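You operate a simulated robot arm through the tools that you are given. There is no shell and no other tool. Be economical: measure what you need, move in short steps, check, and stop when the job is done.

The job below is to be done with a simulated robot arm. You get a single attempt, and the scene is never put back.

## Task
Bed in the spare spring with three full strokes at the card's length.
Fine: old spring out on the tester tag plate, spare in the slide; slide pulled back out after.

It is judged by the outcome, as a careful person would: the job done as asked, and still so three seconds after it is handed in. It fails if anything else is knocked over, pushed out of place, dropped, spilled or broken.

## Robot
A 6-joint arm with a two-finger parallel gripper, fixed in place. Base frame: the origin is at the foot of the arm, x ahead of it, y to its left, z up; the work surface is at about z = 86. Lengths are in cm, angles in degrees, forces in N, time in s.
With the tool pointing down near the work surface it reaches from about 26 to 68 cm from the base axis. Its first joint turns from -66.0 to 66.0 degrees. Payload 2.9 kg.
The tool frame sits at the grasp point between the pads (the TCP): z along the fingers, y along the line on which they close. The tips reach 3 cm beyond it. Largest opening 11 cm; finger width 2, thickness 1; the body of the gripper, 4.8 by 11.2 cm, starts 5.5 cm behind the TCP.
Orientation is that of the tool frame in the base frame, as [roll, pitch, yaw] about the fixed x, y, z axes, in that order (R = Rz(yaw) Ry(pitch) Rx(roll)). With the fingers straight down and closing along the base's y, the tool's x points along the base's -x, its y along +y and its z along -z.

## Interface
- The arm moves only by the tool send_rows. Its argument "rows" is a list that holds one entry, the list of rows, each a list of 6 numbers: the shift along the tool's x, y, z in units of 50 mm (1.0 is 50 mm), then the turn, a rotation vector about the tool's x, y, z in units of 8 degrees (1.0 is 8 degrees). In form: [[[x, y, z, ax, ay, az], ...]]. A call has 1 to 20 rows; each row shifts and turns the commanded pose from where the row before left it, along the tool's axes as they then stand. "grip" is the gripper command, from -1 (fully open) to 1 (shut), values between in proportion, set as the call begins (left out, the last holds). A call with a number of a shift or a turn outside -1 to 1 is refused whole. Each row takes 0.2 s and may step no farther than 5 cm and 8.6 degrees from the row before; otherwise, or with a gripper value out of range, the whole call is refused. Where a pose cannot be reached the arm comes as near as it can. A force on the tool above 90 N (or 10 N above the force at the start of the call, whichever is more), or a blocked arm, ends the call early, and 0.2 s more pass. Each finger travels about 10.8 cm/s and halts on what it meets, pressing with about 28 N; the grip force reading is that of the motor and also rises with nothing between the fingers. The clock runs only during rows and for 0.2 s after the last one: add rows that do not move to give the fingers time. The reply holds the time, the measured pose of the TCP, the force on the tool along the base axes, the opening and the grip force, in the units named above and with some noise.
- Cameras (640 x 400 px; columns grow to the right, rows downward): "scene" is fixed at [6.67, 41.18, 140.31]; the picture's right is [-0.82, -0.58, 0.00], its down [-0.24, 0.34, -0.91] and it looks along [0.53, -0.74, -0.42] (base axes); focal length 284 px, centre (320, 200). "wrist" rides on the gripper at [-3.6, 0, -5.7] in the tool frame; the picture's right is [0.00, -1.00, 0.00], its down [0.97, 0.00, -0.24] and it looks along [0.24, 0.00, 0.97] (tool axes); focal length 218 px, centre (320, 200). There is no depth. A picture from a camera that has moved, and an enlarged one, comes with that camera's place and axes in the base frame and with its lens. The place of the scene camera against the robot may be out by one fixed shift of up to 1.8 cm in any direction.
- camera(camera): a new picture of that camera. It takes no simulated time.
- inspect(camera, box): a new picture of the part [left, top, right, bottom] of that camera's present view, enlarged. It takes no simulated time.
- hand_in(): hands the job in; it is judged then, once.

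Work in short steps. Places have to be worked out from the pictures, the camera data and where the tool is seen: move nearer, look again, correct. Check each grasp and each placing, and mend what went wrong. You have 120 turns and 76 pictures in all, those below and enlarged ones among them. Open the gripper and draw the arm clear of the work before you hand the job in, unless the task says otherwise; then end with one line.

The tools are called after "Call:" by a JSON object that holds its "api" and its "payload". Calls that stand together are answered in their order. send_rows: Moves the arm, as the interface text tells. Its arguments: {"type":"object","properties":{"rows":{"type":"array","items":{"type":"array","items":{"type":"array","items":{"type":"number"}}}},"grip":{"type":"number"}},"required":["rows"]} The other tools are called the same way: camera (camera) takes a picture; inspect (camera, box) takes an enlarged picture of a part of a camera's view; hand_in () hands the job in.

At the start:

```text
t: 0.0
tool_pos: [33.42, -12.57, 132.31]
orientation: [180.0, 0.1, -180.0]
wrist_force: [-0.3, 0.7, -0.2]
opening: 11.02
finger_force: 0.0
```

scene: 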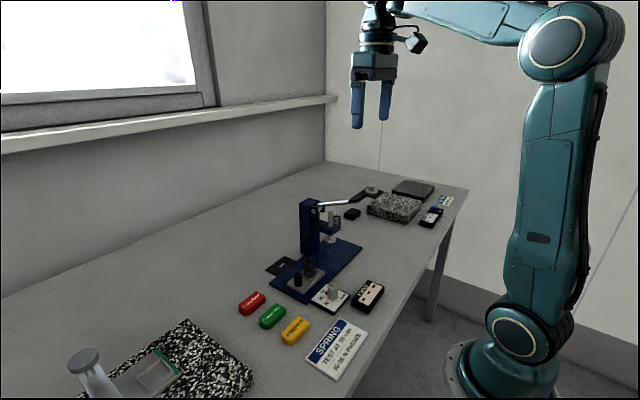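
wrist: 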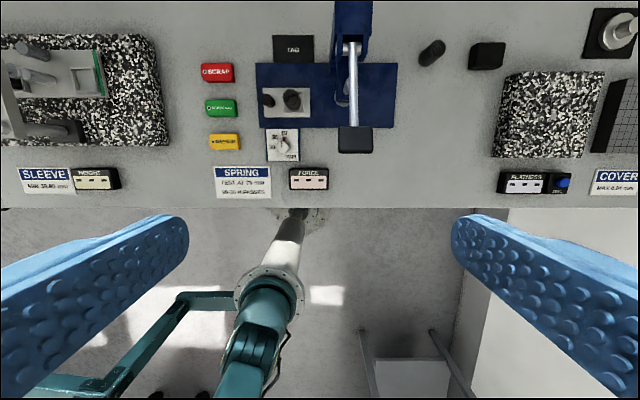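

I'll take enlarged looks at the spring tester and the card first.

Call:
{"api": "inspect", "payload": {"camera": "wrist", "box": [190, 0, 410, 200]}}

Call:
{"api": "inspect", "payload": {"camera": "scene", "box": [220, 170, 420, 390]}}

Call:
{"api": "inspect", "payload": {"camera": "wrist", "box": [200, 150, 340, 220]}}

```text
2.00 times, centred on (300, 100) of wrist
camera zoom: at [37.02, -12.56, 138.25], right [0.0, -1.0, 0.0], down [-0.97, 0.0, 0.24], along [-0.24, 0.0, -0.97], focal length 436 px, centre (360, 400)
```

zoom: 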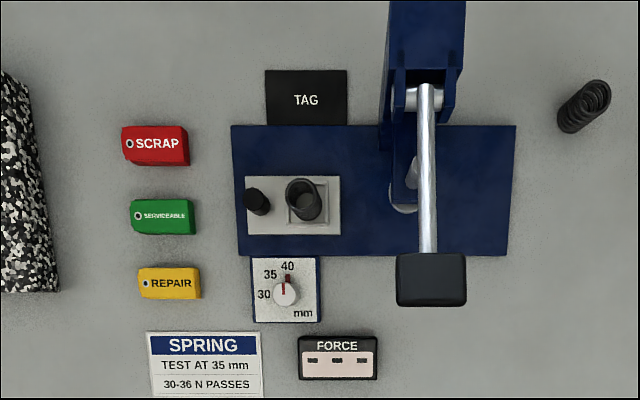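

```text
1.82 times, centred on (320, 280) of scene
camera zoom: at [6.67, 41.18, 140.31], right [-0.82, -0.58, 0.0], down [-0.24, 0.34, -0.91], along [0.53, -0.74, -0.42], focal length 516 px, centre (320, 54)
```

zoom: 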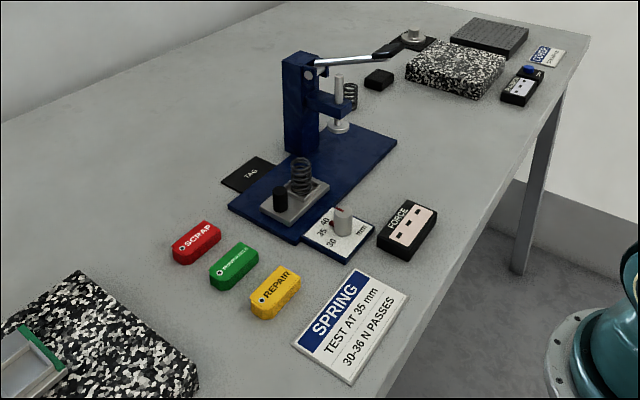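

```text
4.57 times, centred on (270, 185) of wrist
camera zoom: at [37.02, -12.56, 138.25], right [0.0, -1.0, 0.0], down [-0.97, 0.0, 0.24], along [-0.24, 0.0, -0.97], focal length 998 px, centre (549, 269)
```

zoom: 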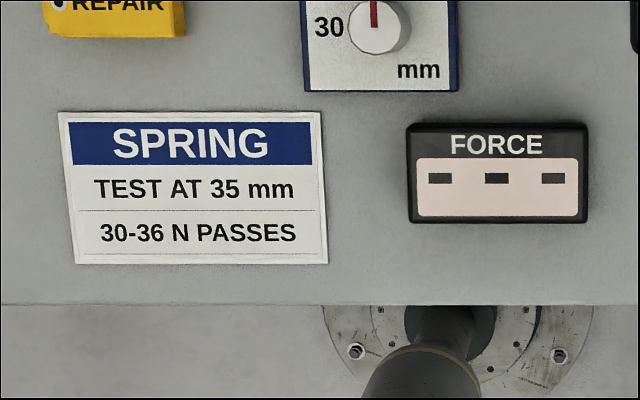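

The dial points to 40, the card says 35 mm. The old spring stands in the slide and the spare stands right of the press. I move nearer over the slide to measure.

Call:
{"api": "send_rows", "payload": {"rows": [[[-0.287, 0.25, 0.667, 0, 0, 0], [-0.287, 0.25, 0.667, 0, 0, 0], [-0.287, 0.25, 0.667, 0, 0, 0], [-0.287, 0.25, 0.667, 0, 0, 0], [-0.287, 0.25, 0.667, 0, 0, 0], [-0.287, 0.25, 0.667, 0, 0, 0]]]}}

Call:
{"api": "camera", "payload": {"camera": "wrist"}}

Call:
{"api": "camera", "payload": {"camera": "scene"}}

```text
t: 1.4
tool_pos: [42.18, -5.13, 112.35]
orientation: [179.9, 0.0, 179.9]
wrist_force: [-0.3, 0.1, 0.6]
opening: 11.0
finger_force: 0.1
```

```text
70 pictures are left
camera wrist: at [45.65, -5.11, 118.11], right [0.0, -1.0, 0.0], down [-0.97, 0.0, 0.24], along [-0.24, 0.0, -0.97], focal length 218 px, centre (320, 200)
```

wrist: 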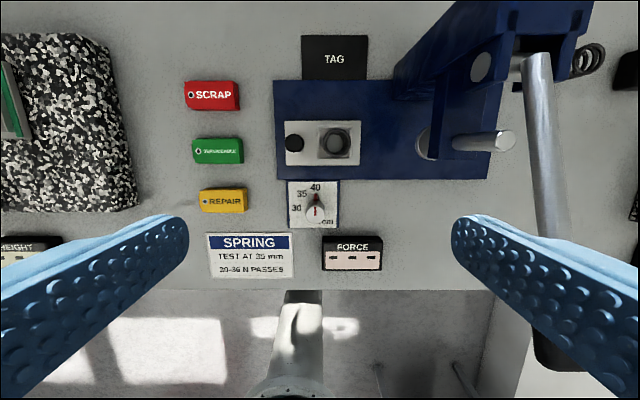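

```text
69 pictures are left
```

scene: 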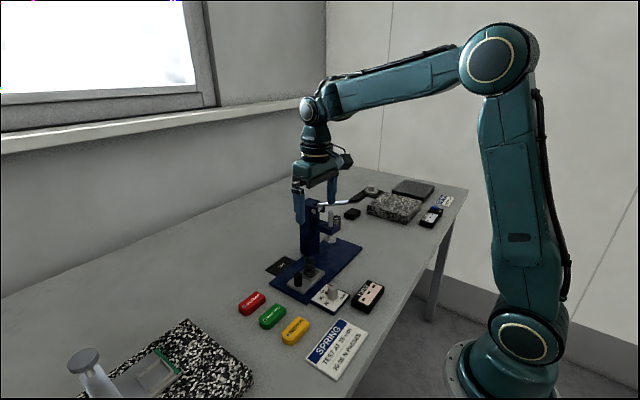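

Call:
{"api": "inspect", "payload": {"camera": "wrist", "box": [260, 80, 380, 240]}}

Call:
{"api": "inspect", "payload": {"camera": "scene", "box": [260, 190, 370, 310]}}

```text
2.50 times, centred on (320, 160) of wrist
camera zoom: at [45.65, -5.11, 118.11], right [0.0, -1.0, 0.0], down [-0.97, 0.0, 0.24], along [-0.24, 0.0, -0.97], focal length 546 px, centre (320, 300)
```

zoom: 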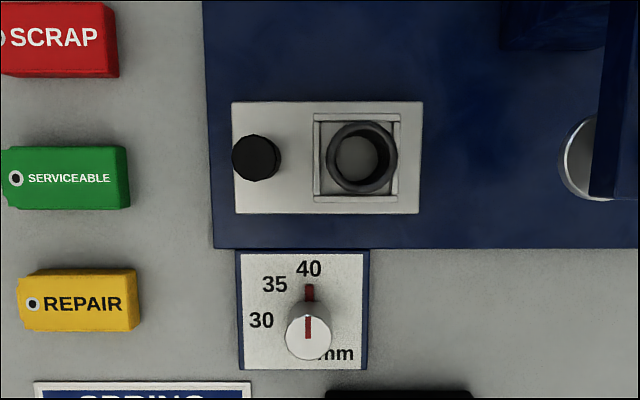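

```text
3.33 times, centred on (315, 250) of scene
camera zoom: at [6.67, 41.18, 140.31], right [-0.82, -0.58, 0.0], down [-0.24, 0.34, -0.91], along [0.53, -0.74, -0.42], focal length 946 px, centre (337, 33)
```

zoom: 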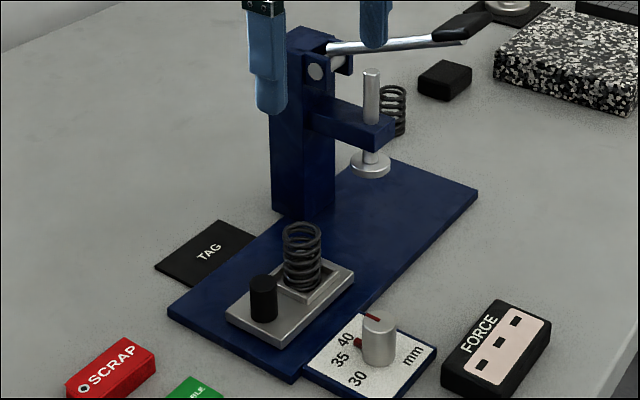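

Old spring is at about (46.05, -7.05), about 4.6 tall, and the knob is next to it at y≈-2. I move above it with the opening narrowed to about 5 and look again.

Call:
{"api": "send_rows", "payload": {"rows": [[[-0.26, -0.13, 0.6, 0, 0, 0], [-0.26, -0.13, 0.6, 0, 0, 0], [-0.26, -0.12, 0.6, 0, 0, 0], [0, 0, 0.6, 0, 0, 0], [0, 0, 0, 0, 0, 0]]], "grip": 0.09}}

Call:
{"api": "camera", "payload": {"camera": "wrist"}}

Call:
{"api": "inspect", "payload": {"camera": "scene", "box": [260, 190, 370, 310]}}

```text
t: 2.6
tool_pos: [46.06, -7.11, 100.46]
orientation: [180.0, 0.0, -179.9]
wrist_force: [-0.5, 0.1, 0.6]
opening: 4.99
finger_force: 0.1
```

```text
66 pictures are left
camera wrist: at [49.61, -7.06, 106.19], right [0.0, -1.0, 0.0], down [-0.97, 0.0, 0.24], along [-0.24, 0.0, -0.97], focal length 218 px, centre (320, 200)
```

wrist: 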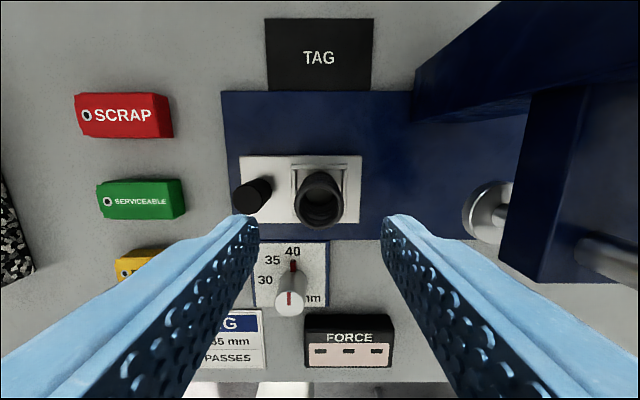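

```text
3.33 times, centred on (315, 250) of scene
camera zoom: at [6.67, 41.18, 140.31], right [-0.82, -0.58, 0.0], down [-0.24, 0.34, -0.91], along [0.53, -0.74, -0.42], focal length 946 px, centre (337, 33)
```

zoom: 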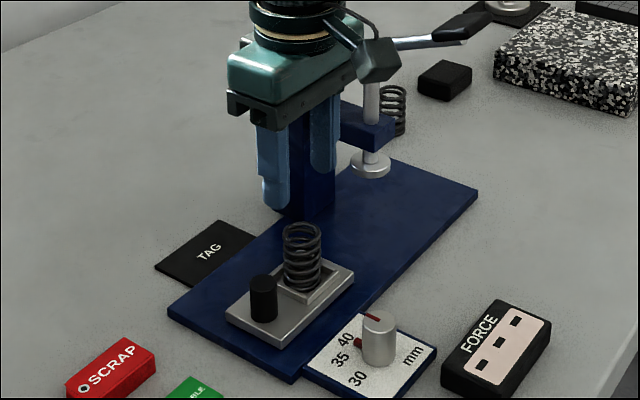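

The spring is centred between the fingers. I go down over it to TCP z≈92.3.

Call:
{"api": "send_rows", "payload": {"rows": [[[0.01, 0.01, 0.5, 0, 0, 0], [0, 0, 0.5, 0, 0, 0], [0, 0, 0.4, 0, 0, 0], [0, 0, 0.22, 0, 0, 0], [0, 0, 0, 0, 0, 0]]]}}

Call:
{"api": "inspect", "payload": {"camera": "scene", "box": [260, 190, 370, 310]}}

```text
t: 3.8
tool_pos: [45.82, -7.03, 92.17]
orientation: [180.0, 0.0, -180.0]
wrist_force: [-0.6, 0.2, -0.2]
opening: 5.02
finger_force: 0.1
```

```text
3.33 times, centred on (315, 250) of scene
camera zoom: at [6.67, 41.18, 140.31], right [-0.82, -0.58, 0.0], down [-0.24, 0.34, -0.91], along [0.53, -0.74, -0.42], focal length 946 px, centre (337, 33)
```

zoom: 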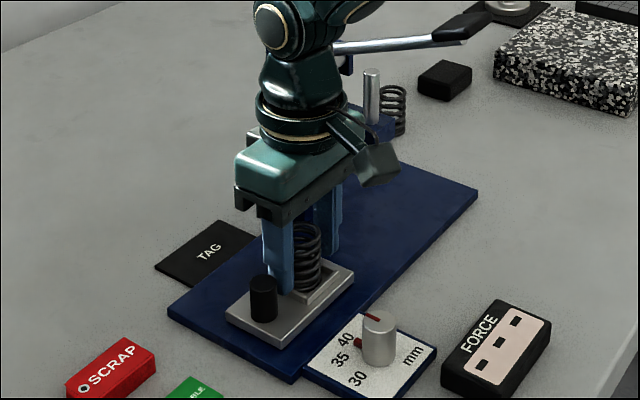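

Fingers straddle the spring and clear the knob. Close, let the grip settle, then lift a little.

Call:
{"api": "send_rows", "payload": {"rows": [[[0, 0, 0, 0, 0, 0], [0, 0, 0, 0, 0, 0], [0, 0, 0, 0, 0, 0], [0, 0, -0.2, 0, 0, 0], [0, 0, -0.4, 0, 0, 0], [0, 0, -0.6, 0, 0, 0], [0, 0, 0, 0, 0, 0]]], "grip": 1}}

Call:
{"api": "inspect", "payload": {"camera": "scene", "box": [260, 190, 370, 310]}}

Call:
{"api": "camera", "payload": {"camera": "wrist"}}

```text
t: 5.4
tool_pos: [45.94, -6.93, 98.38]
orientation: [180.0, 0.0, -180.0]
wrist_force: [-0.2, 0.3, -0.6]
opening: 3.04
finger_force: 27.7
```

```text
3.33 times, centred on (315, 250) of scene
camera zoom: at [6.67, 41.18, 140.31], right [-0.82, -0.58, 0.0], down [-0.24, 0.34, -0.91], along [0.53, -0.74, -0.42], focal length 946 px, centre (337, 33)
```

zoom: 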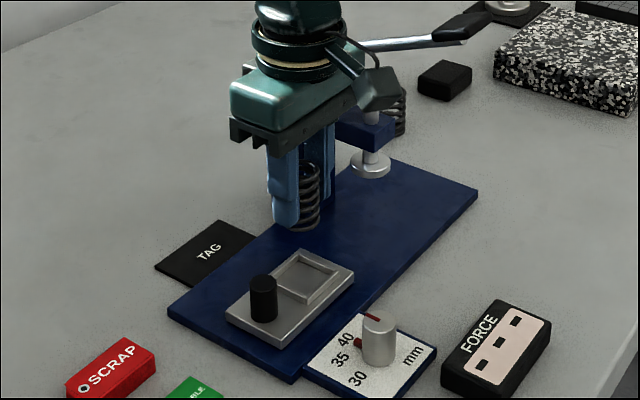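

```text
62 pictures are left
camera wrist: at [49.44, -6.99, 104.09], right [0.0, -1.0, 0.0], down [-0.97, 0.0, 0.24], along [-0.24, 0.0, -0.97], focal length 218 px, centre (320, 200)
```

wrist: 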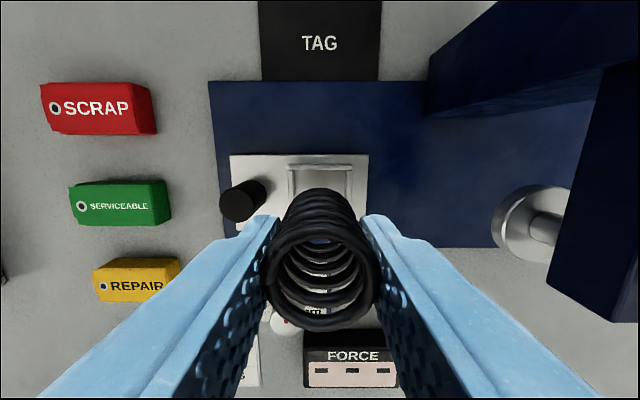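

Spring is held (opening 3.04) and the seat is empty. I carry it over the TAG plate at about (56.5, -6.6).

Call:
{"api": "send_rows", "payload": {"rows": [[[-0.53, 0.02, 0, 0, 0, 0], [-0.53, 0.02, 0, 0, 0, 0], [-0.53, 0.02, 0, 0, 0, 0], [-0.53, 0.02, 0, 0, 0, 0], [0, 0, 0.4, 0, 0, 0], [0, 0, 0, 0, 0, 0]]]}}

Call:
{"api": "inspect", "payload": {"camera": "scene", "box": [230, 180, 340, 300]}}

Call:
{"api": "camera", "payload": {"camera": "wrist"}}

```text
t: 6.8
tool_pos: [56.48, -6.52, 96.29]
orientation: [-180.0, 0.0, 179.9]
wrist_force: [0.0, 1.0, 0.5]
opening: 3.05
finger_force: 27.7
```

```text
3.33 times, centred on (285, 240) of scene
camera zoom: at [6.67, 41.18, 140.31], right [-0.82, -0.58, 0.0], down [-0.24, 0.34, -0.91], along [0.53, -0.74, -0.42], focal length 946 px, centre (437, 67)
```

zoom: 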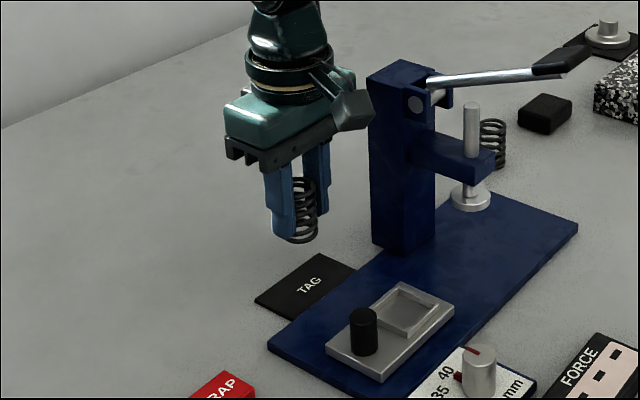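

```text
60 pictures are left
camera wrist: at [60.09, -6.52, 102.01], right [0.0, -1.0, 0.0], down [-0.97, 0.0, 0.24], along [-0.24, 0.0, -0.97], focal length 218 px, centre (320, 200)
```

wrist: 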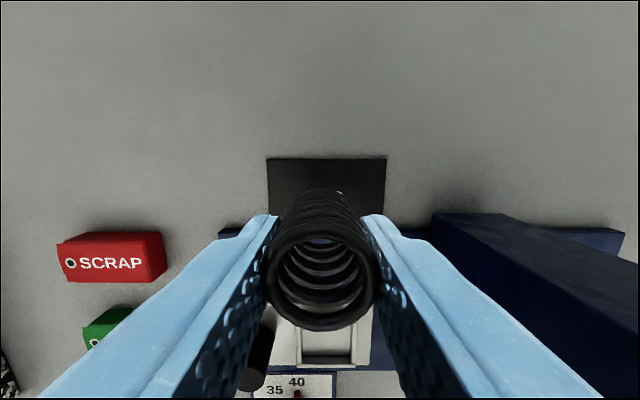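

Spring is over the plate. I lower to about 1 cm above, then look at it.

Call:
{"api": "send_rows", "payload": {"rows": [[[-0.02, 0, 0.4, 0, 0, 0], [0, 0, 0.4, 0, 0, 0], [0, 0, 0.16, 0, 0, 0], [0, 0, 0, 0, 0, 0]]]}}

Call:
{"api": "inspect", "payload": {"camera": "scene", "box": [250, 210, 330, 290]}}

```text
t: 7.8
tool_pos: [56.66, -6.7, 91.49]
orientation: [-179.9, 0.0, 180.0]
wrist_force: [-0.2, 0.0, -0.8]
opening: 3.07
finger_force: 28.0
```

```text
5.00 times, centred on (290, 250) of scene
camera zoom: at [6.67, 41.18, 140.31], right [-0.82, -0.58, 0.0], down [-0.24, 0.34, -0.91], along [0.53, -0.74, -0.42], focal length 1418 px, centre (470, -50)
```

zoom: 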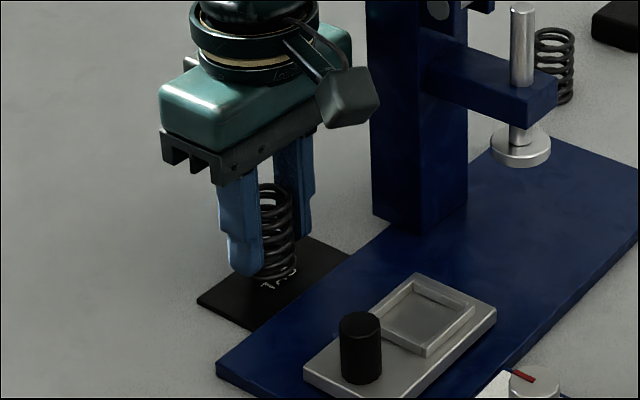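

Small steps down, watching the force.

Call:
{"api": "send_rows", "payload": {"rows": [[[0, 0, 0.06, 0, 0, 0], [0, 0, 0.06, 0, 0, 0], [0, 0, 0, 0, 0, 0]]]}}

Call:
{"api": "inspect", "payload": {"camera": "scene", "box": [260, 220, 320, 280]}}

```text
t: 8.6
tool_pos: [56.57, -6.6, 90.84]
orientation: [179.9, 0.0, 180.0]
wrist_force: [-0.6, 0.8, -0.8]
opening: 3.05
finger_force: 27.9
```

```text
6.67 times, centred on (290, 250) of scene
camera zoom: at [6.67, 41.18, 140.31], right [-0.82, -0.58, 0.0], down [-0.24, 0.34, -0.91], along [0.53, -0.74, -0.42], focal length 1891 px, centre (520, -133)
```

zoom: 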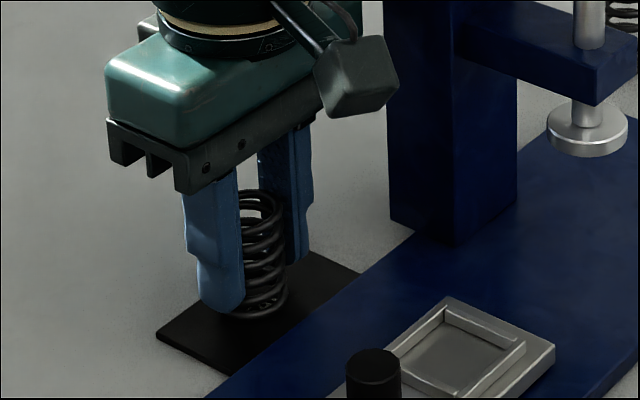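

Call:
{"api": "send_rows", "payload": {"rows": [[[0, 0, 0.04, 0, 0, 0], [0, 0, 0, 0, 0, 0]]]}}

```text
t: 9.2
tool_pos: [56.62, -6.57, 90.68]
orientation: [180.0, 0.0, -179.9]
wrist_force: [-0.7, 0.2, -1.1]
opening: 3.04
finger_force: 28.2
```

No contact reading yet; another 2 mm.

Call:
{"api": "send_rows", "payload": {"rows": [[[0, 0, 0.04, 0, 0, 0], [0, 0, 0, 0, 0, 0]]]}}

```text
t: 9.8
tool_pos: [56.55, -6.56, 90.51]
orientation: [180.0, 0.0, 180.0]
wrist_force: [-0.8, -0.6, 0.1]
opening: 3.04
finger_force: 27.7
```

Still no contact; another 2 mm with a look.

Call:
{"api": "send_rows", "payload": {"rows": [[[0, 0, 0.04, 0, 0, 0], [0, 0, 0, 0, 0, 0]]]}}

Call:
{"api": "inspect", "payload": {"camera": "scene", "box": [265, 235, 305, 275]}}

```text
t: 10.4
tool_pos: [56.58, -6.54, 90.49]
orientation: [180.0, 0.2, 180.0]
wrist_force: [-3.3, 1.2, 14.2]
opening: 3.06
finger_force: 28.0
```

```text
10.00 times, centred on (285, 255) of scene
camera zoom: at [6.63, 41.18, 140.31], right [-0.82, -0.58, 0.0], down [-0.24, 0.34, -0.91], along [0.53, -0.74, -0.42], focal length 2837 px, centre (670, -350)
```

zoom: 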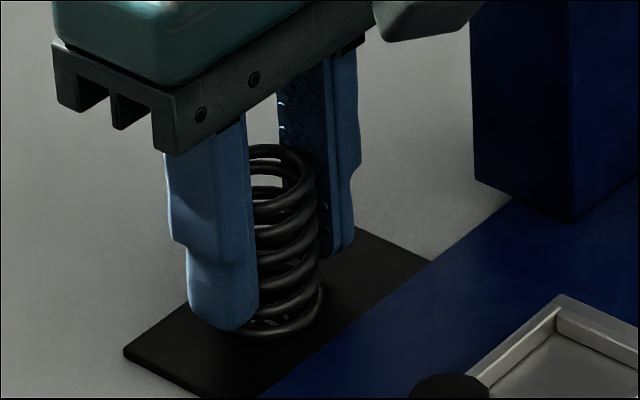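

Contact at about 14 N: the spring stands on the plate. I ease up 1 mm, open to ~5, and rise clear.

Call:
{"api": "send_rows", "payload": {"rows": [[[0, 0, -0.03, 0, 0, 0], [0, 0, 0, 0, 0, 0]]]}}

Call:
{"api": "send_rows", "payload": {"rows": [[[0, 0, 0, 0, 0, 0], [0, 0, 0, 0, 0, 0], [0, 0, -0.2, 0, 0, 0], [0, 0, -0.5, 0, 0, 0], [0, 0, -0.6, 0, 0, 0], [0, 0, -0.7, 0, 0, 0], [0, 0, -0.8, 0, 0, 0], [0, 0, 0, 0, 0, 0]]], "grip": 0.09}}

Call:
{"api": "camera", "payload": {"camera": "wrist"}}

Call:
{"api": "camera", "payload": {"camera": "scene"}}

```text
t: 11.0
tool_pos: [56.61, -6.55, 90.53]
orientation: [180.0, 0.0, -180.0]
wrist_force: [2.4, 0.9, 4.9]
opening: 3.06
finger_force: 28.5
```

```text
t: 12.8
tool_pos: [56.64, -6.54, 104.64]
orientation: [179.9, 0.0, -180.0]
wrist_force: [0.4, 0.3, -0.7]
opening: 5.01
finger_force: 0.0
```

```text
56 pictures are left
camera wrist: at [60.29, -6.37, 110.4], right [0.0, -1.0, 0.0], down [-0.97, 0.0, 0.24], along [-0.24, 0.0, -0.97], focal length 218 px, centre (320, 200)
```

wrist: 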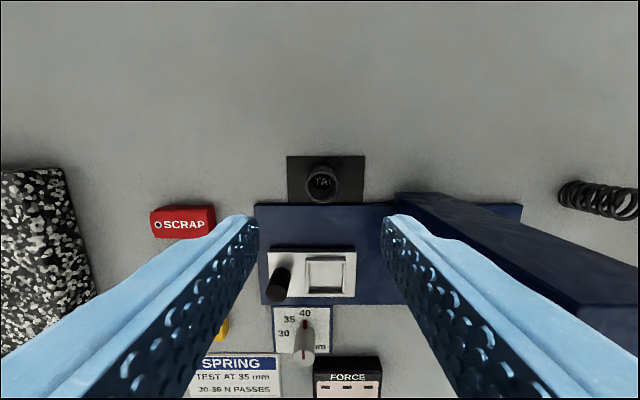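

```text
55 pictures are left
```

scene: 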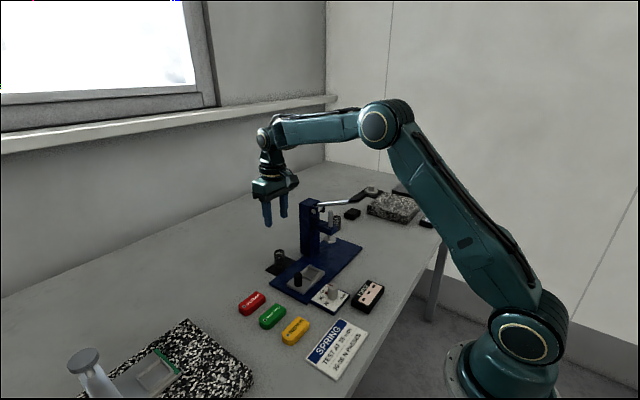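

The old spring stands on the TAG plate. I rise above the press and travel to the spare at about (55, -35.4).

Call:
{"api": "send_rows", "payload": {"rows": [[[0, 0, -0.9, 0, 0, 0], [0, 0, -0.9, 0, 0, 0], [0, 0, -0.9, 0, 0, 0], [0.047, -0.82, 0, 0, 0, 0], [0.047, -0.82, 0, 0, 0, 0], [0.047, -0.82, 0, 0, 0, 0], [0.047, -0.82, 0, 0, 0, 0], [0.047, -0.82, 0, 0, 0, 0], [0.047, -0.82, 0, 0, 0, 0], [0.047, -0.82, 0, 0, 0, 0], [0, 0, 0.8, 0, 0, 0], [0, 0, 0.8, 0, 0, 0], [0, 0, 0.8, 0, 0, 0], [0, 0, 0, 0, 0, 0]]]}}

Call:
{"api": "camera", "payload": {"camera": "wrist"}}

```text
t: 15.8
tool_pos: [51.25, -33.14, 103.97]
orientation: [-180.0, -0.1, 180.0]
wrist_force: [0.6, -0.9, 0.5]
opening: 4.99
finger_force: 0.1
out of reach, approached as far as the arm can: row 8, 9, 10
```

```text
54 pictures are left
camera wrist: at [54.84, -33.16, 109.84], right [0.0, -1.0, 0.0], down [-0.97, 0.0, 0.24], along [-0.24, 0.0, -0.97], focal length 218 px, centre (320, 200)
```

wrist: 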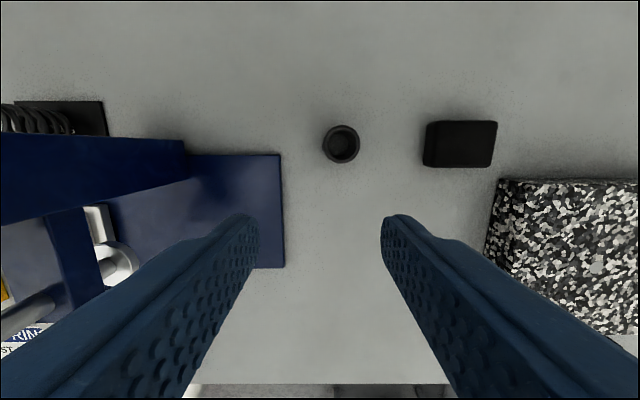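

The spare is at about (55.0, -35.0). I lower to ~98 while moving over it.

Call:
{"api": "send_rows", "payload": {"rows": [[[0, 0, 0.6, 0, 0, 0], [0, 0, 0.6, 0, 0, 0], [-0.37, -0.18, 0, 0, 0, 0], [-0.38, -0.19, 0, 0, 0, 0], [0, 0, 0, 0, 0, 0]]]}}

Call:
{"api": "camera", "payload": {"camera": "wrist"}}

```text
t: 17.0
tool_pos: [55.12, -35.05, 97.93]
orientation: [180.0, 0.0, 180.0]
wrist_force: [-0.3, 0.1, 0.3]
opening: 5.01
finger_force: 0.2
```

```text
53 pictures are left
camera wrist: at [58.71, -35.01, 103.82], right [0.0, -1.0, 0.0], down [-0.97, 0.0, 0.24], along [-0.24, 0.0, -0.97], focal length 218 px, centre (320, 200)
```

wrist: 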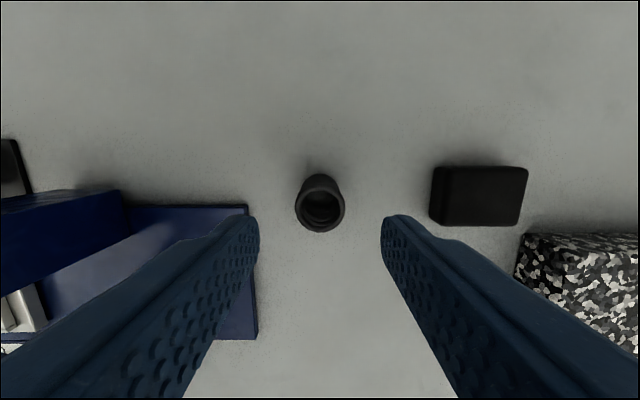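

Centred. Down to TCP z≈90.2, then grip.

Call:
{"api": "send_rows", "payload": {"rows": [[[0.02, 0, 0.5, 0, 0, 0], [0, 0, 0.5, 0, 0, 0], [0, 0, 0.35, 0, 0, 0], [0, 0, 0.2, 0, 0, 0], [0, 0, 0, 0, 0, 0]]]}}

Call:
{"api": "send_rows", "payload": {"rows": [[[0, 0, 0, 0, 0, 0], [0, 0, 0, 0, 0, 0], [0, 0, 0, 0, 0, 0]]], "grip": 1}}

```text
t: 18.2
tool_pos: [54.92, -35.0, 90.16]
orientation: [180.0, 0.1, -179.9]
wrist_force: [0.5, 0.6, 0.2]
opening: 5.02
finger_force: 0.0
```

```text
t: 19.0
tool_pos: [54.9, -34.89, 90.18]
orientation: [180.0, 0.0, 180.0]
wrist_force: [-1.1, 0.7, -0.1]
opening: 3.04
finger_force: 28.2
```

Gripped. Lift, draw back to x≈46, rise over the press.

Call:
{"api": "send_rows", "payload": {"rows": [[[0, 0, -0.4, 0, 0, 0], [0, 0, -0.8, 0, 0, 0], [0, 0, -0.8, 0, 0, 0], [0.6, 0, -0.5, 0, 0, 0], [0.6, 0, -0.5, 0, 0, 0], [0.6, 0, -0.5, 0, 0, 0], [0, 0, -0.8, 0, 0, 0], [0, 0, -0.8, 0, 0, 0], [0, 0, -0.8, 0, 0, 0], [0, 0, 0, 0, 0, 0]]]}}

Call:
{"api": "camera", "payload": {"camera": "scene"}}

Call:
{"api": "camera", "payload": {"camera": "wrist"}}

```text
t: 21.2
tool_pos: [46.1, -34.69, 119.73]
orientation: [-180.0, 0.0, -179.9]
wrist_force: [0.1, 0.1, -0.9]
opening: 3.07
finger_force: 28.1
```

```text
52 pictures are left
```

scene: 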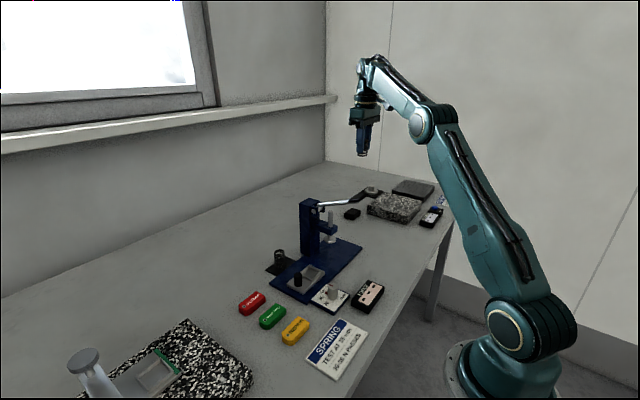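

```text
51 pictures are left
camera wrist: at [49.66, -34.83, 125.58], right [0.0, -1.0, 0.0], down [-0.97, 0.0, 0.24], along [-0.24, 0.0, -0.97], focal length 218 px, centre (320, 200)
```

wrist: 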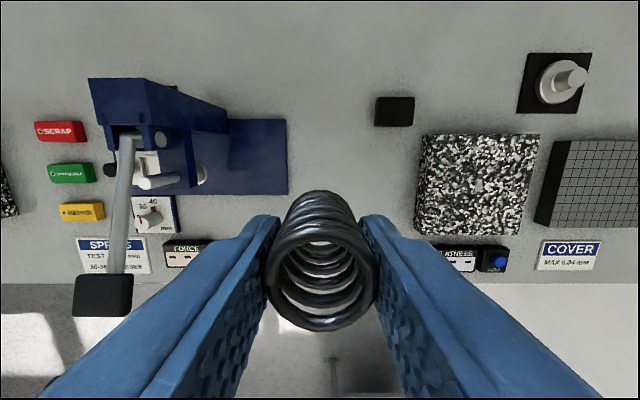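

Spring is held. I cross over the press to above the seat (46.0, -7.0) and lower to about z 99.

Call:
{"api": "send_rows", "payload": {"rows": [[[0, 0.79, 0, 0, 0, 0], [0, 0.79, 0, 0, 0, 0], [0, 0.79, 0, 0, 0, 0], [0, 0.79, 0, 0, 0, 0], [0, 0.79, 0, 0, 0, 0], [0, 0.79, 0, 0, 0, 0], [0, 0.79, 0, 0, 0, 0], [0, 0, 0.8, 0, 0, 0], [0, 0, 0.8, 0, 0, 0], [0, 0, 0.8, 0, 0, 0], [0, 0, 0.8, 0, 0, 0], [0, 0, 0.7, 0, 0, 0], [0, 0, 0, 0, 0, 0]]]}}

Call:
{"api": "camera", "payload": {"camera": "wrist"}}

Call:
{"api": "inspect", "payload": {"camera": "scene", "box": [270, 210, 350, 310]}}

```text
t: 24.0
tool_pos: [46.14, -7.43, 100.55]
orientation: [-179.9, 0.0, -179.9]
wrist_force: [-0.1, 0.8, 0.3]
opening: 3.1
finger_force: 27.6
```

```text
50 pictures are left
camera wrist: at [49.66, -7.25, 106.21], right [0.0, -1.0, 0.0], down [-0.97, 0.0, 0.24], along [-0.24, 0.0, -0.97], focal length 218 px, centre (320, 200)
```

wrist: 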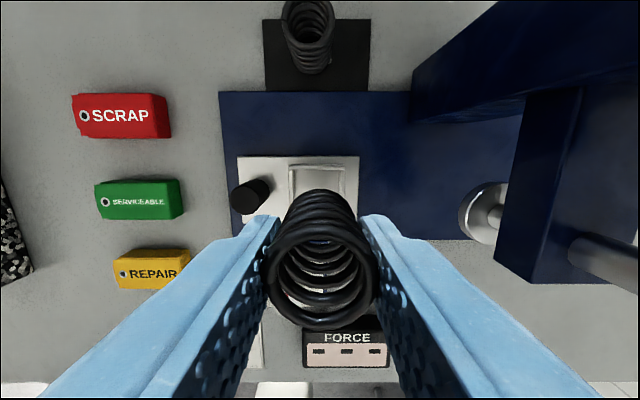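

```text
4.00 times, centred on (310, 260) of scene
camera zoom: at [6.67, 41.18, 140.31], right [-0.82, -0.58, 0.0], down [-0.24, 0.34, -0.91], along [0.53, -0.74, -0.42], focal length 1135 px, centre (360, -40)
```

zoom: 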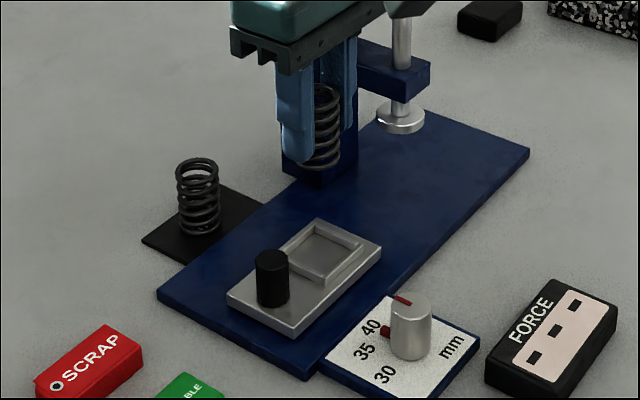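

Call:
{"api": "inspect", "payload": {"camera": "wrist", "box": [270, 140, 390, 215]}}

```text
5.33 times, centred on (330, 178) of wrist
camera zoom: at [49.66, -7.25, 106.21], right [0.0, -1.0, 0.0], down [-0.97, 0.0, 0.24], along [-0.24, 0.0, -0.97], focal length 1164 px, centre (267, 320)
```

zoom: 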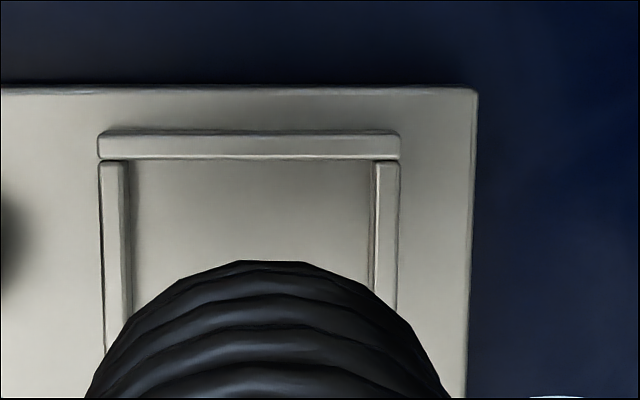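

Seat centre is 0.28 cm to +y of the tool and the x should be ~45.9. I correct and go down to just above the seat.

Call:
{"api": "send_rows", "payload": {"rows": [[[0.034, 0.054, 0.4, 0, 0, 0], [0, 0, 0.4, 0, 0, 0], [0, 0, 0.4, 0, 0, 0], [0, 0, 0.2, 0, 0, 0], [0, 0, 0, 0, 0, 0]]]}}

Call:
{"api": "inspect", "payload": {"camera": "scene", "box": [280, 230, 350, 300]}}

Call:
{"api": "camera", "payload": {"camera": "wrist"}}

```text
t: 25.2
tool_pos: [45.79, -6.89, 93.33]
orientation: [179.9, 0.0, 179.9]
wrist_force: [0.6, -0.5, -0.1]
opening: 3.06
finger_force: 27.7
```

```text
5.71 times, centred on (315, 265) of scene
camera zoom: at [6.67, 41.18, 140.31], right [-0.82, -0.58, 0.0], down [-0.24, 0.34, -0.91], along [0.53, -0.74, -0.42], focal length 1621 px, centre (349, -171)
```

zoom: 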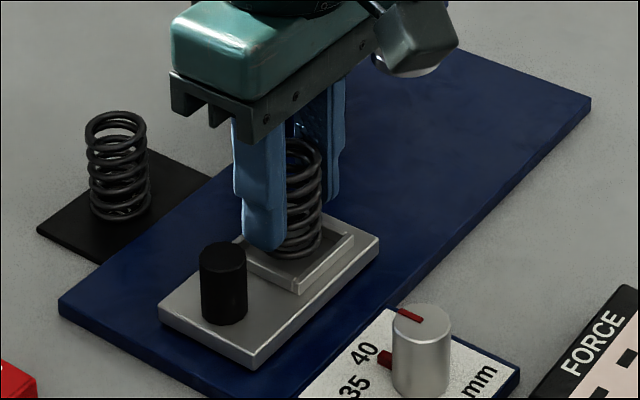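

```text
46 pictures are left
camera wrist: at [49.35, -6.88, 99.09], right [0.0, -1.0, 0.0], down [-0.97, 0.0, 0.24], along [-0.24, 0.0, -0.97], focal length 218 px, centre (320, 200)
```

wrist: 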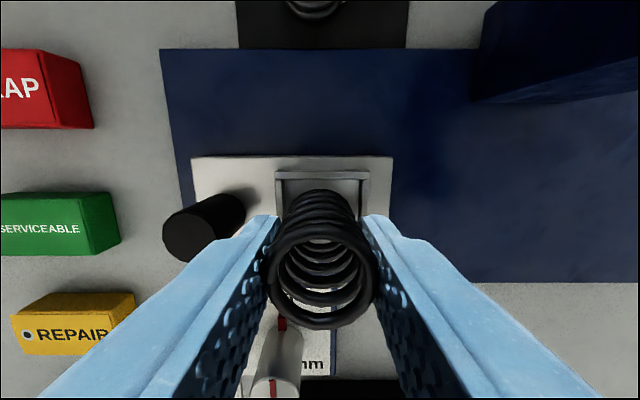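

Aligned within 1 mm. I lower in 2–3 mm steps until contact.

Call:
{"api": "send_rows", "payload": {"rows": [[[0, -0.016, 0.08, 0, 0, 0], [0, 0, 0.06, 0, 0, 0], [0, 0, 0, 0, 0, 0]]]}}

Call:
{"api": "send_rows", "payload": {"rows": [[[0, 0, 0.04, 0, 0, 0], [0, 0, 0, 0, 0, 0]]]}}

```text
t: 26.0
tool_pos: [45.77, -7.13, 92.51]
orientation: [-180.0, 0.0, -180.0]
wrist_force: [0.7, -0.6, -0.5]
opening: 3.02
finger_force: 28.6
```

```text
t: 26.6
tool_pos: [45.67, -7.06, 92.37]
orientation: [-179.9, 0.1, -180.0]
wrist_force: [-1.6, -1.2, 5.0]
opening: 3.06
finger_force: 28.1
```

Call:
{"api": "inspect", "payload": {"camera": "scene", "box": [295, 240, 335, 280]}}

```text
10.00 times, centred on (315, 260) of scene
camera zoom: at [6.66, 41.18, 140.31], right [-0.82, -0.58, 0.0], down [-0.24, 0.34, -0.91], along [0.53, -0.74, -0.42], focal length 2837 px, centre (370, -400)
```

zoom: 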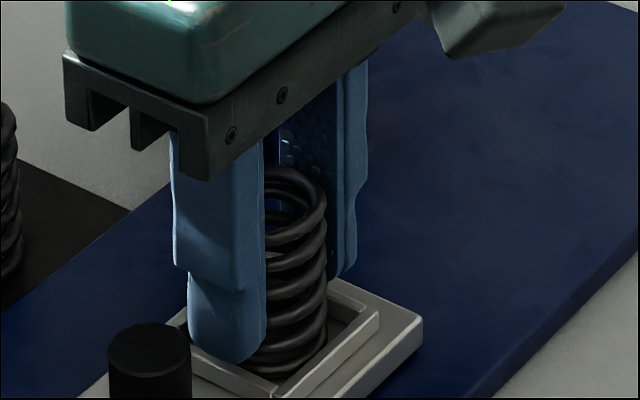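

The spring is inside the frame. Release to ~5 and rise.

Call:
{"api": "send_rows", "payload": {"rows": [[[0, 0, 0, 0, 0, 0], [0, 0, 0, 0, 0, 0], [0, 0, -0.2, 0, 0, 0], [0, 0, -0.5, 0, 0, 0], [0, 0, -0.6, 0, 0, 0], [0, 0, -0.6, 0, 0, 0], [0, 0, 0, 0, 0, 0]]], "grip": 0.09}}

Call:
{"api": "inspect", "payload": {"camera": "scene", "box": [280, 240, 350, 310]}}

Call:
{"api": "camera", "payload": {"camera": "wrist"}}

```text
t: 28.2
tool_pos: [45.71, -6.92, 101.85]
orientation: [180.0, 0.0, -179.9]
wrist_force: [0.0, 0.3, 0.9]
opening: 5.01
finger_force: 0.1
```

```text
5.71 times, centred on (315, 275) of scene
camera zoom: at [6.67, 41.18, 140.31], right [-0.82, -0.58, 0.0], down [-0.24, 0.34, -0.91], along [0.53, -0.74, -0.42], focal length 1621 px, centre (349, -229)
```

zoom: 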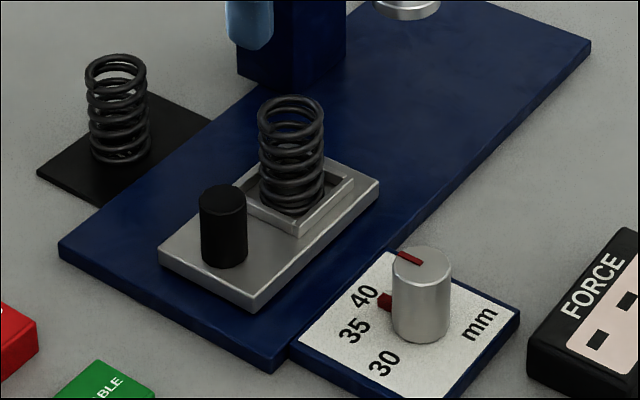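

```text
43 pictures are left
camera wrist: at [49.25, -6.98, 107.66], right [0.0, -1.0, 0.0], down [-0.97, 0.0, 0.24], along [-0.24, 0.0, -0.97], focal length 218 px, centre (320, 200)
```

wrist: 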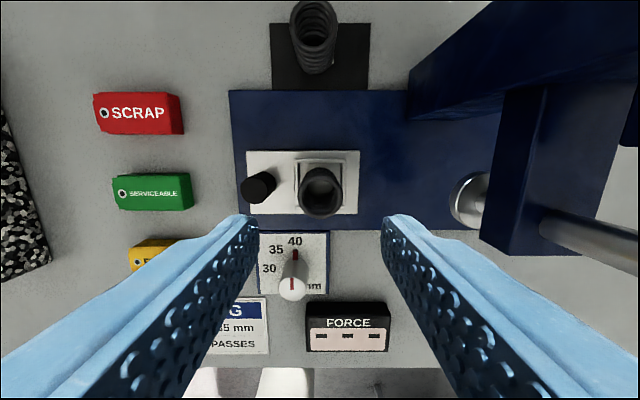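

Spare is seated upright. Next the dial: knob at about (36.65, -4.45), top ≈ 90.3. Move above it and look.

Call:
{"api": "send_rows", "payload": {"rows": [[[0.455, 0.125, 0, 0, 0, 0], [0.455, 0.125, 0, 0, 0, 0], [0.455, 0.125, 0, 0, 0, 0], [0.455, 0.125, 0, 0, 0, 0], [0, 0, 0.5, 0, 0, 0], [0, 0, 0.4, 0, 0, 0], [0, 0, 0, 0, 0, 0]]]}}

Call:
{"api": "camera", "payload": {"camera": "wrist"}}

Call:
{"api": "inspect", "payload": {"camera": "scene", "box": [290, 230, 390, 330]}}

```text
t: 29.8
tool_pos: [36.65, -4.37, 97.37]
orientation: [180.0, 0.0, -180.0]
wrist_force: [0.4, 0.4, 0.7]
opening: 5.01
finger_force: 0.0
```

```text
42 pictures are left
camera wrist: at [40.32, -4.41, 103.16], right [0.0, -1.0, 0.0], down [-0.97, 0.0, 0.24], along [-0.24, 0.0, -0.97], focal length 218 px, centre (320, 200)
```

wrist: 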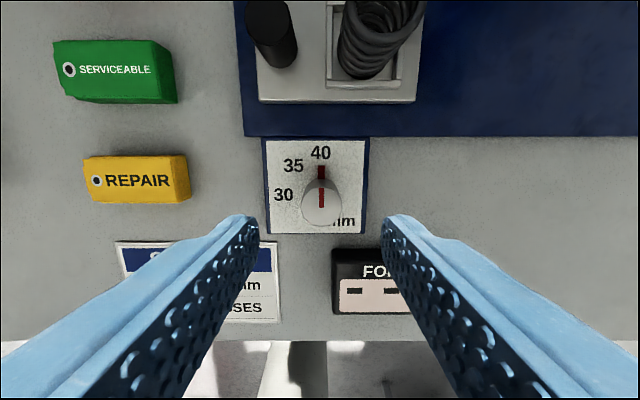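

```text
4.00 times, centred on (340, 280) of scene
camera zoom: at [6.67, 41.18, 140.31], right [-0.82, -0.58, 0.0], down [-0.24, 0.34, -0.91], along [0.53, -0.74, -0.42], focal length 1135 px, centre (240, -120)
```

zoom: 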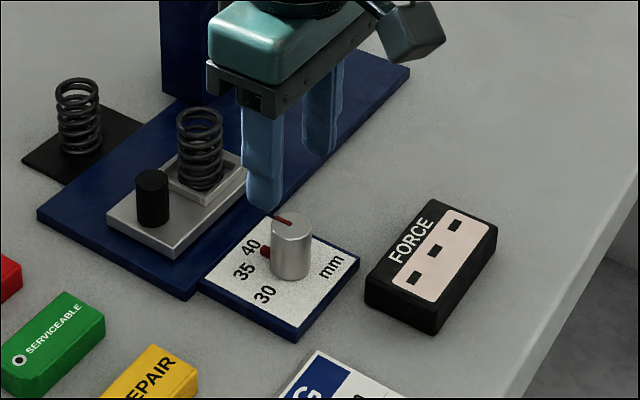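

Knob sits about 0.1 to -y and 0.2 nearer. I lower to TCP z≈91 and close on it.

Call:
{"api": "send_rows", "payload": {"rows": [[[0.03, -0.02, 0.5, 0, 0, 0], [0, 0, 0.5, 0, 0, 0], [0, 0, 0.27, 0, 0, 0], [0, 0, 0, 0, 0, 0]]]}}

Call:
{"api": "send_rows", "payload": {"rows": [[[0, 0, 0, 0, 0, 0], [0, 0, 0, 0, 0, 0], [0, 0, 0, 0, 0, 0]]], "grip": 1}}

Call:
{"api": "inspect", "payload": {"camera": "scene", "box": [290, 230, 390, 330]}}

```text
t: 30.8
tool_pos: [36.36, -4.66, 91.01]
orientation: [-180.0, 0.0, -180.0]
wrist_force: [-0.4, -0.4, -1.2]
opening: 4.98
finger_force: 0.0
```

```text
t: 31.6
tool_pos: [36.54, -4.52, 91.05]
orientation: [-180.0, 0.0, -180.0]
wrist_force: [0.0, 10.5, -6.3]
opening: 2.54
finger_force: 44.7
```

```text
4.00 times, centred on (340, 280) of scene
camera zoom: at [6.68, 41.2, 140.3], right [-0.82, -0.58, 0.0], down [-0.24, 0.34, -0.91], along [0.53, -0.74, -0.42], focal length 1135 px, centre (240, -120)
```

zoom: 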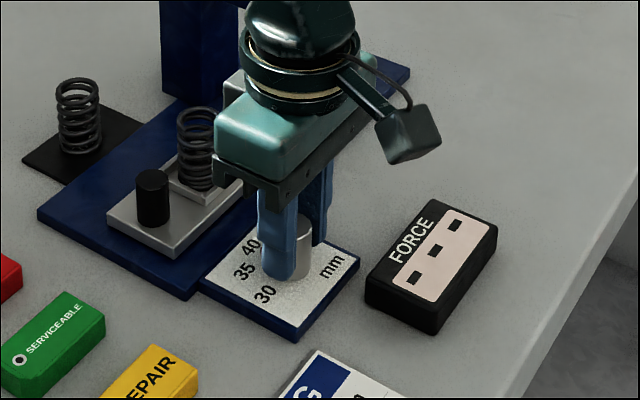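

Knob gripped (2.5). I shift slightly toward +y to relieve side load and turn counter-clockwise (seen from above) by 24° first.

Call:
{"api": "send_rows", "payload": {"rows": [[[0, 0.012, 0, 0, 0, 0], [0, 0, 0, 0, 0, -0.75], [0, 0, 0, 0, 0, -0.75], [0, 0, 0, 0, 0, -0.75], [0, 0, 0, 0, 0, -0.75], [0, 0, 0, 0, 0, 0]]]}}

Call:
{"api": "inspect", "payload": {"camera": "scene", "box": [310, 250, 370, 310]}}

```text
t: 33.0
tool_pos: [36.59, -4.6, 90.98]
orientation: [-180.0, 0.0, -156.1]
wrist_force: [5.9, -2.2, -2.3]
opening: 2.53
finger_force: 44.7
```

```text
6.67 times, centred on (340, 280) of scene
camera zoom: at [6.69, 41.17, 140.31], right [-0.82, -0.58, 0.0], down [-0.24, 0.34, -0.91], along [0.53, -0.74, -0.42], focal length 1891 px, centre (187, -333)
```

zoom: 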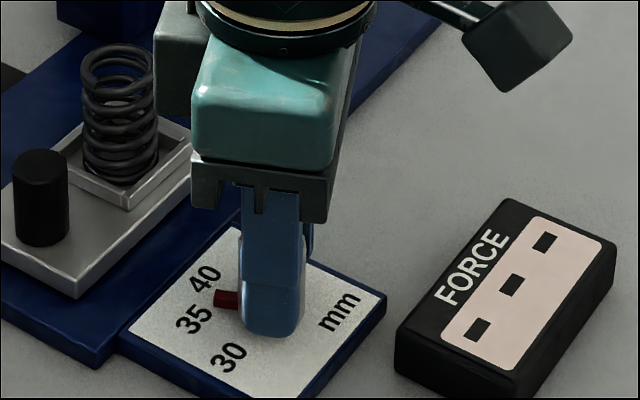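

The pointer has turned to about midway. Turn another 21°.

Call:
{"api": "send_rows", "payload": {"rows": [[[0, 0, 0, 0, 0, -0.87], [0, 0, 0, 0, 0, -0.87], [0, 0, 0, 0, 0, -0.87], [0, 0, 0, 0, 0, 0]]]}}

Call:
{"api": "inspect", "payload": {"camera": "scene", "box": [310, 250, 370, 310]}}

Call:
{"api": "camera", "payload": {"camera": "wrist"}}

```text
t: 34.0
tool_pos: [36.64, -4.69, 91.0]
orientation: [-179.8, 0.0, -135.2]
wrist_force: [12.1, -15.8, -14.4]
opening: 2.56
finger_force: 44.5
```

```text
6.67 times, centred on (340, 280) of scene
camera zoom: at [6.72, 41.13, 140.33], right [-0.82, -0.58, 0.0], down [-0.24, 0.34, -0.91], along [0.53, -0.74, -0.42], focal length 1891 px, centre (187, -333)
```

zoom: 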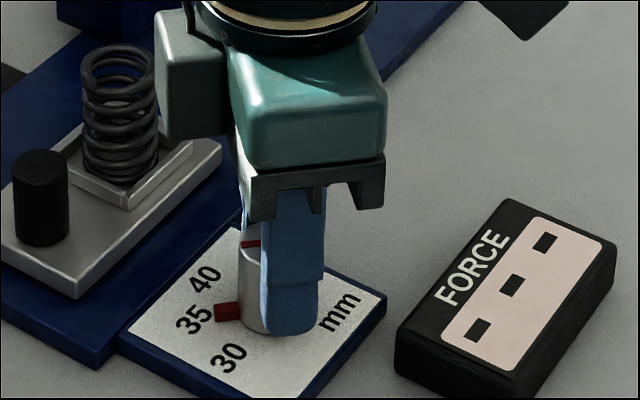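

```text
37 pictures are left
camera wrist: at [39.11, -2.13, 96.8], right [0.7, -0.71, 0.0], down [-0.69, -0.68, 0.24], along [-0.17, -0.17, -0.97], focal length 218 px, centre (320, 200)
```

wrist: 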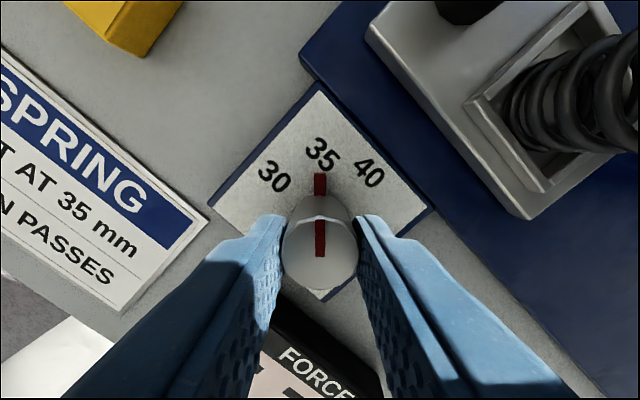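

Pointer is on 35. Release, rise, and check it stays.

Call:
{"api": "send_rows", "payload": {"rows": [[[0, 0, 0, 0, 0, 0], [0, 0, 0, 0, 0, 0], [0, 0, -0.2, 0, 0, 0], [0, 0, -0.5, 0, 0, 0], [0, 0, -0.7, 0, 0, 0], [0, 0, -0.6, 0, 0, 0], [0, 0, 0, 0, 0, 0]]], "grip": 0.09}}

Call:
{"api": "camera", "payload": {"camera": "wrist"}}

```text
t: 35.6
tool_pos: [36.63, -4.41, 101.16]
orientation: [-180.0, 0.1, -135.1]
wrist_force: [-0.1, -0.4, -0.6]
opening: 5.03
finger_force: 0.0
```

```text
36 pictures are left
camera wrist: at [39.19, -1.93, 106.89], right [0.71, -0.71, 0.0], down [-0.69, -0.68, 0.24], along [-0.17, -0.17, -0.97], focal length 218 px, centre (320, 200)
```

wrist: 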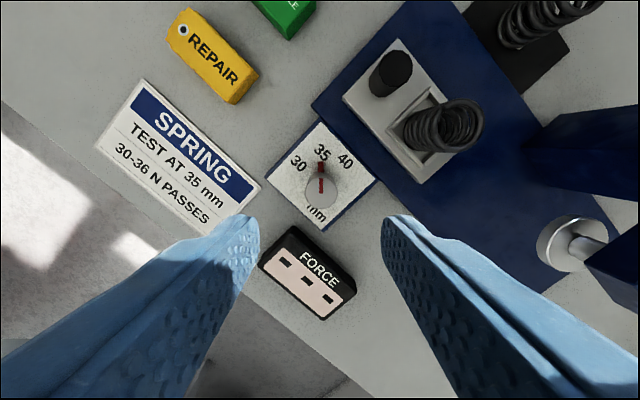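

Dial stays at 35. Now the slide: I turn another 45° so the fingers close along x (narrow side toward the press), and go above the slide's knob at about (46, -2).

Call:
{"api": "send_rows", "payload": {"rows": [[[0, 0, 0, 0, 0, -0.94], [0, 0, 0, 0, 0, -0.94], [0, 0, 0, 0, 0, -0.94], [0, 0, 0, 0, 0, -0.94], [0, 0, 0, 0, 0, -0.94], [0, 0, 0, 0, 0, -0.94], [-0.12, -0.47, 0, 0, 0, 0], [-0.12, -0.47, 0, 0, 0, 0], [-0.12, -0.47, 0, 0, 0, 0], [-0.12, -0.47, 0, 0, 0, 0], [0, 0, 0, 0, 0, 0]]]}}

Call:
{"api": "camera", "payload": {"camera": "wrist"}}

```text
t: 38.0
tool_pos: [46.08, -2.03, 101.12]
orientation: [-180.0, 0.1, -90.0]
wrist_force: [-0.3, 0.0, -0.1]
opening: 5.04
finger_force: 0.0
```

```text
35 pictures are left
camera wrist: at [45.98, 1.5, 106.84], right [1.0, 0.0, 0.0], down [0.0, -0.97, 0.24], along [0.0, -0.24, -0.97], focal length 218 px, centre (320, 200)
```

wrist: 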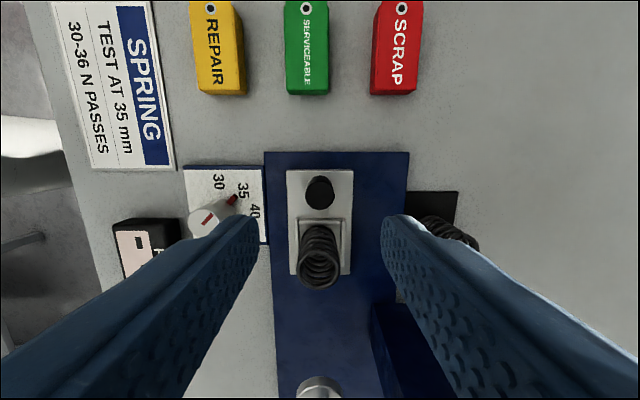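

Knob at about (45.95, -1.85). Descend to TCP z≈91.6 and close on it.

Call:
{"api": "send_rows", "payload": {"rows": [[[-0.03, 0.02, 0.6, 0, 0, 0], [0, 0, 0.6, 0, 0, 0], [0, 0, 0.5, 0, 0, 0], [0, 0, 0.2, 0, 0, 0], [0, 0, 0, 0, 0, 0]]]}}

Call:
{"api": "inspect", "payload": {"camera": "scene", "box": [260, 220, 350, 310]}}

```text
t: 39.2
tool_pos: [45.72, -1.94, 91.37]
orientation: [-180.0, -0.1, -90.1]
wrist_force: [-0.7, 0.4, 0.8]
opening: 5.02
finger_force: 0.0
```

```text
4.44 times, centred on (305, 265) of scene
camera zoom: at [6.67, 41.18, 140.31], right [-0.82, -0.58, 0.0], down [-0.24, 0.34, -0.91], along [0.53, -0.74, -0.42], focal length 1261 px, centre (387, -89)
```

zoom: 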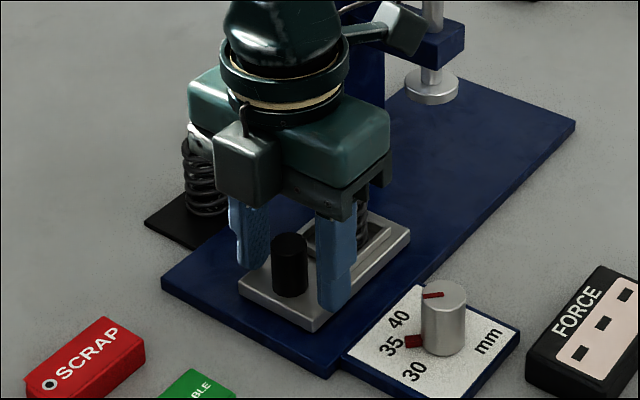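

Fingers straddle the knob. Close.

Call:
{"api": "send_rows", "payload": {"rows": [[[0, 0, 0, 0, 0, 0], [0, 0, 0, 0, 0, 0], [0, 0, 0, 0, 0, 0]]], "grip": 1}}

```text
t: 40.0
tool_pos: [46.04, -2.0, 91.42]
orientation: [-179.6, 0.0, -90.0]
wrist_force: [28.7, -0.7, -13.1]
opening: 2.17
finger_force: 45.4
```

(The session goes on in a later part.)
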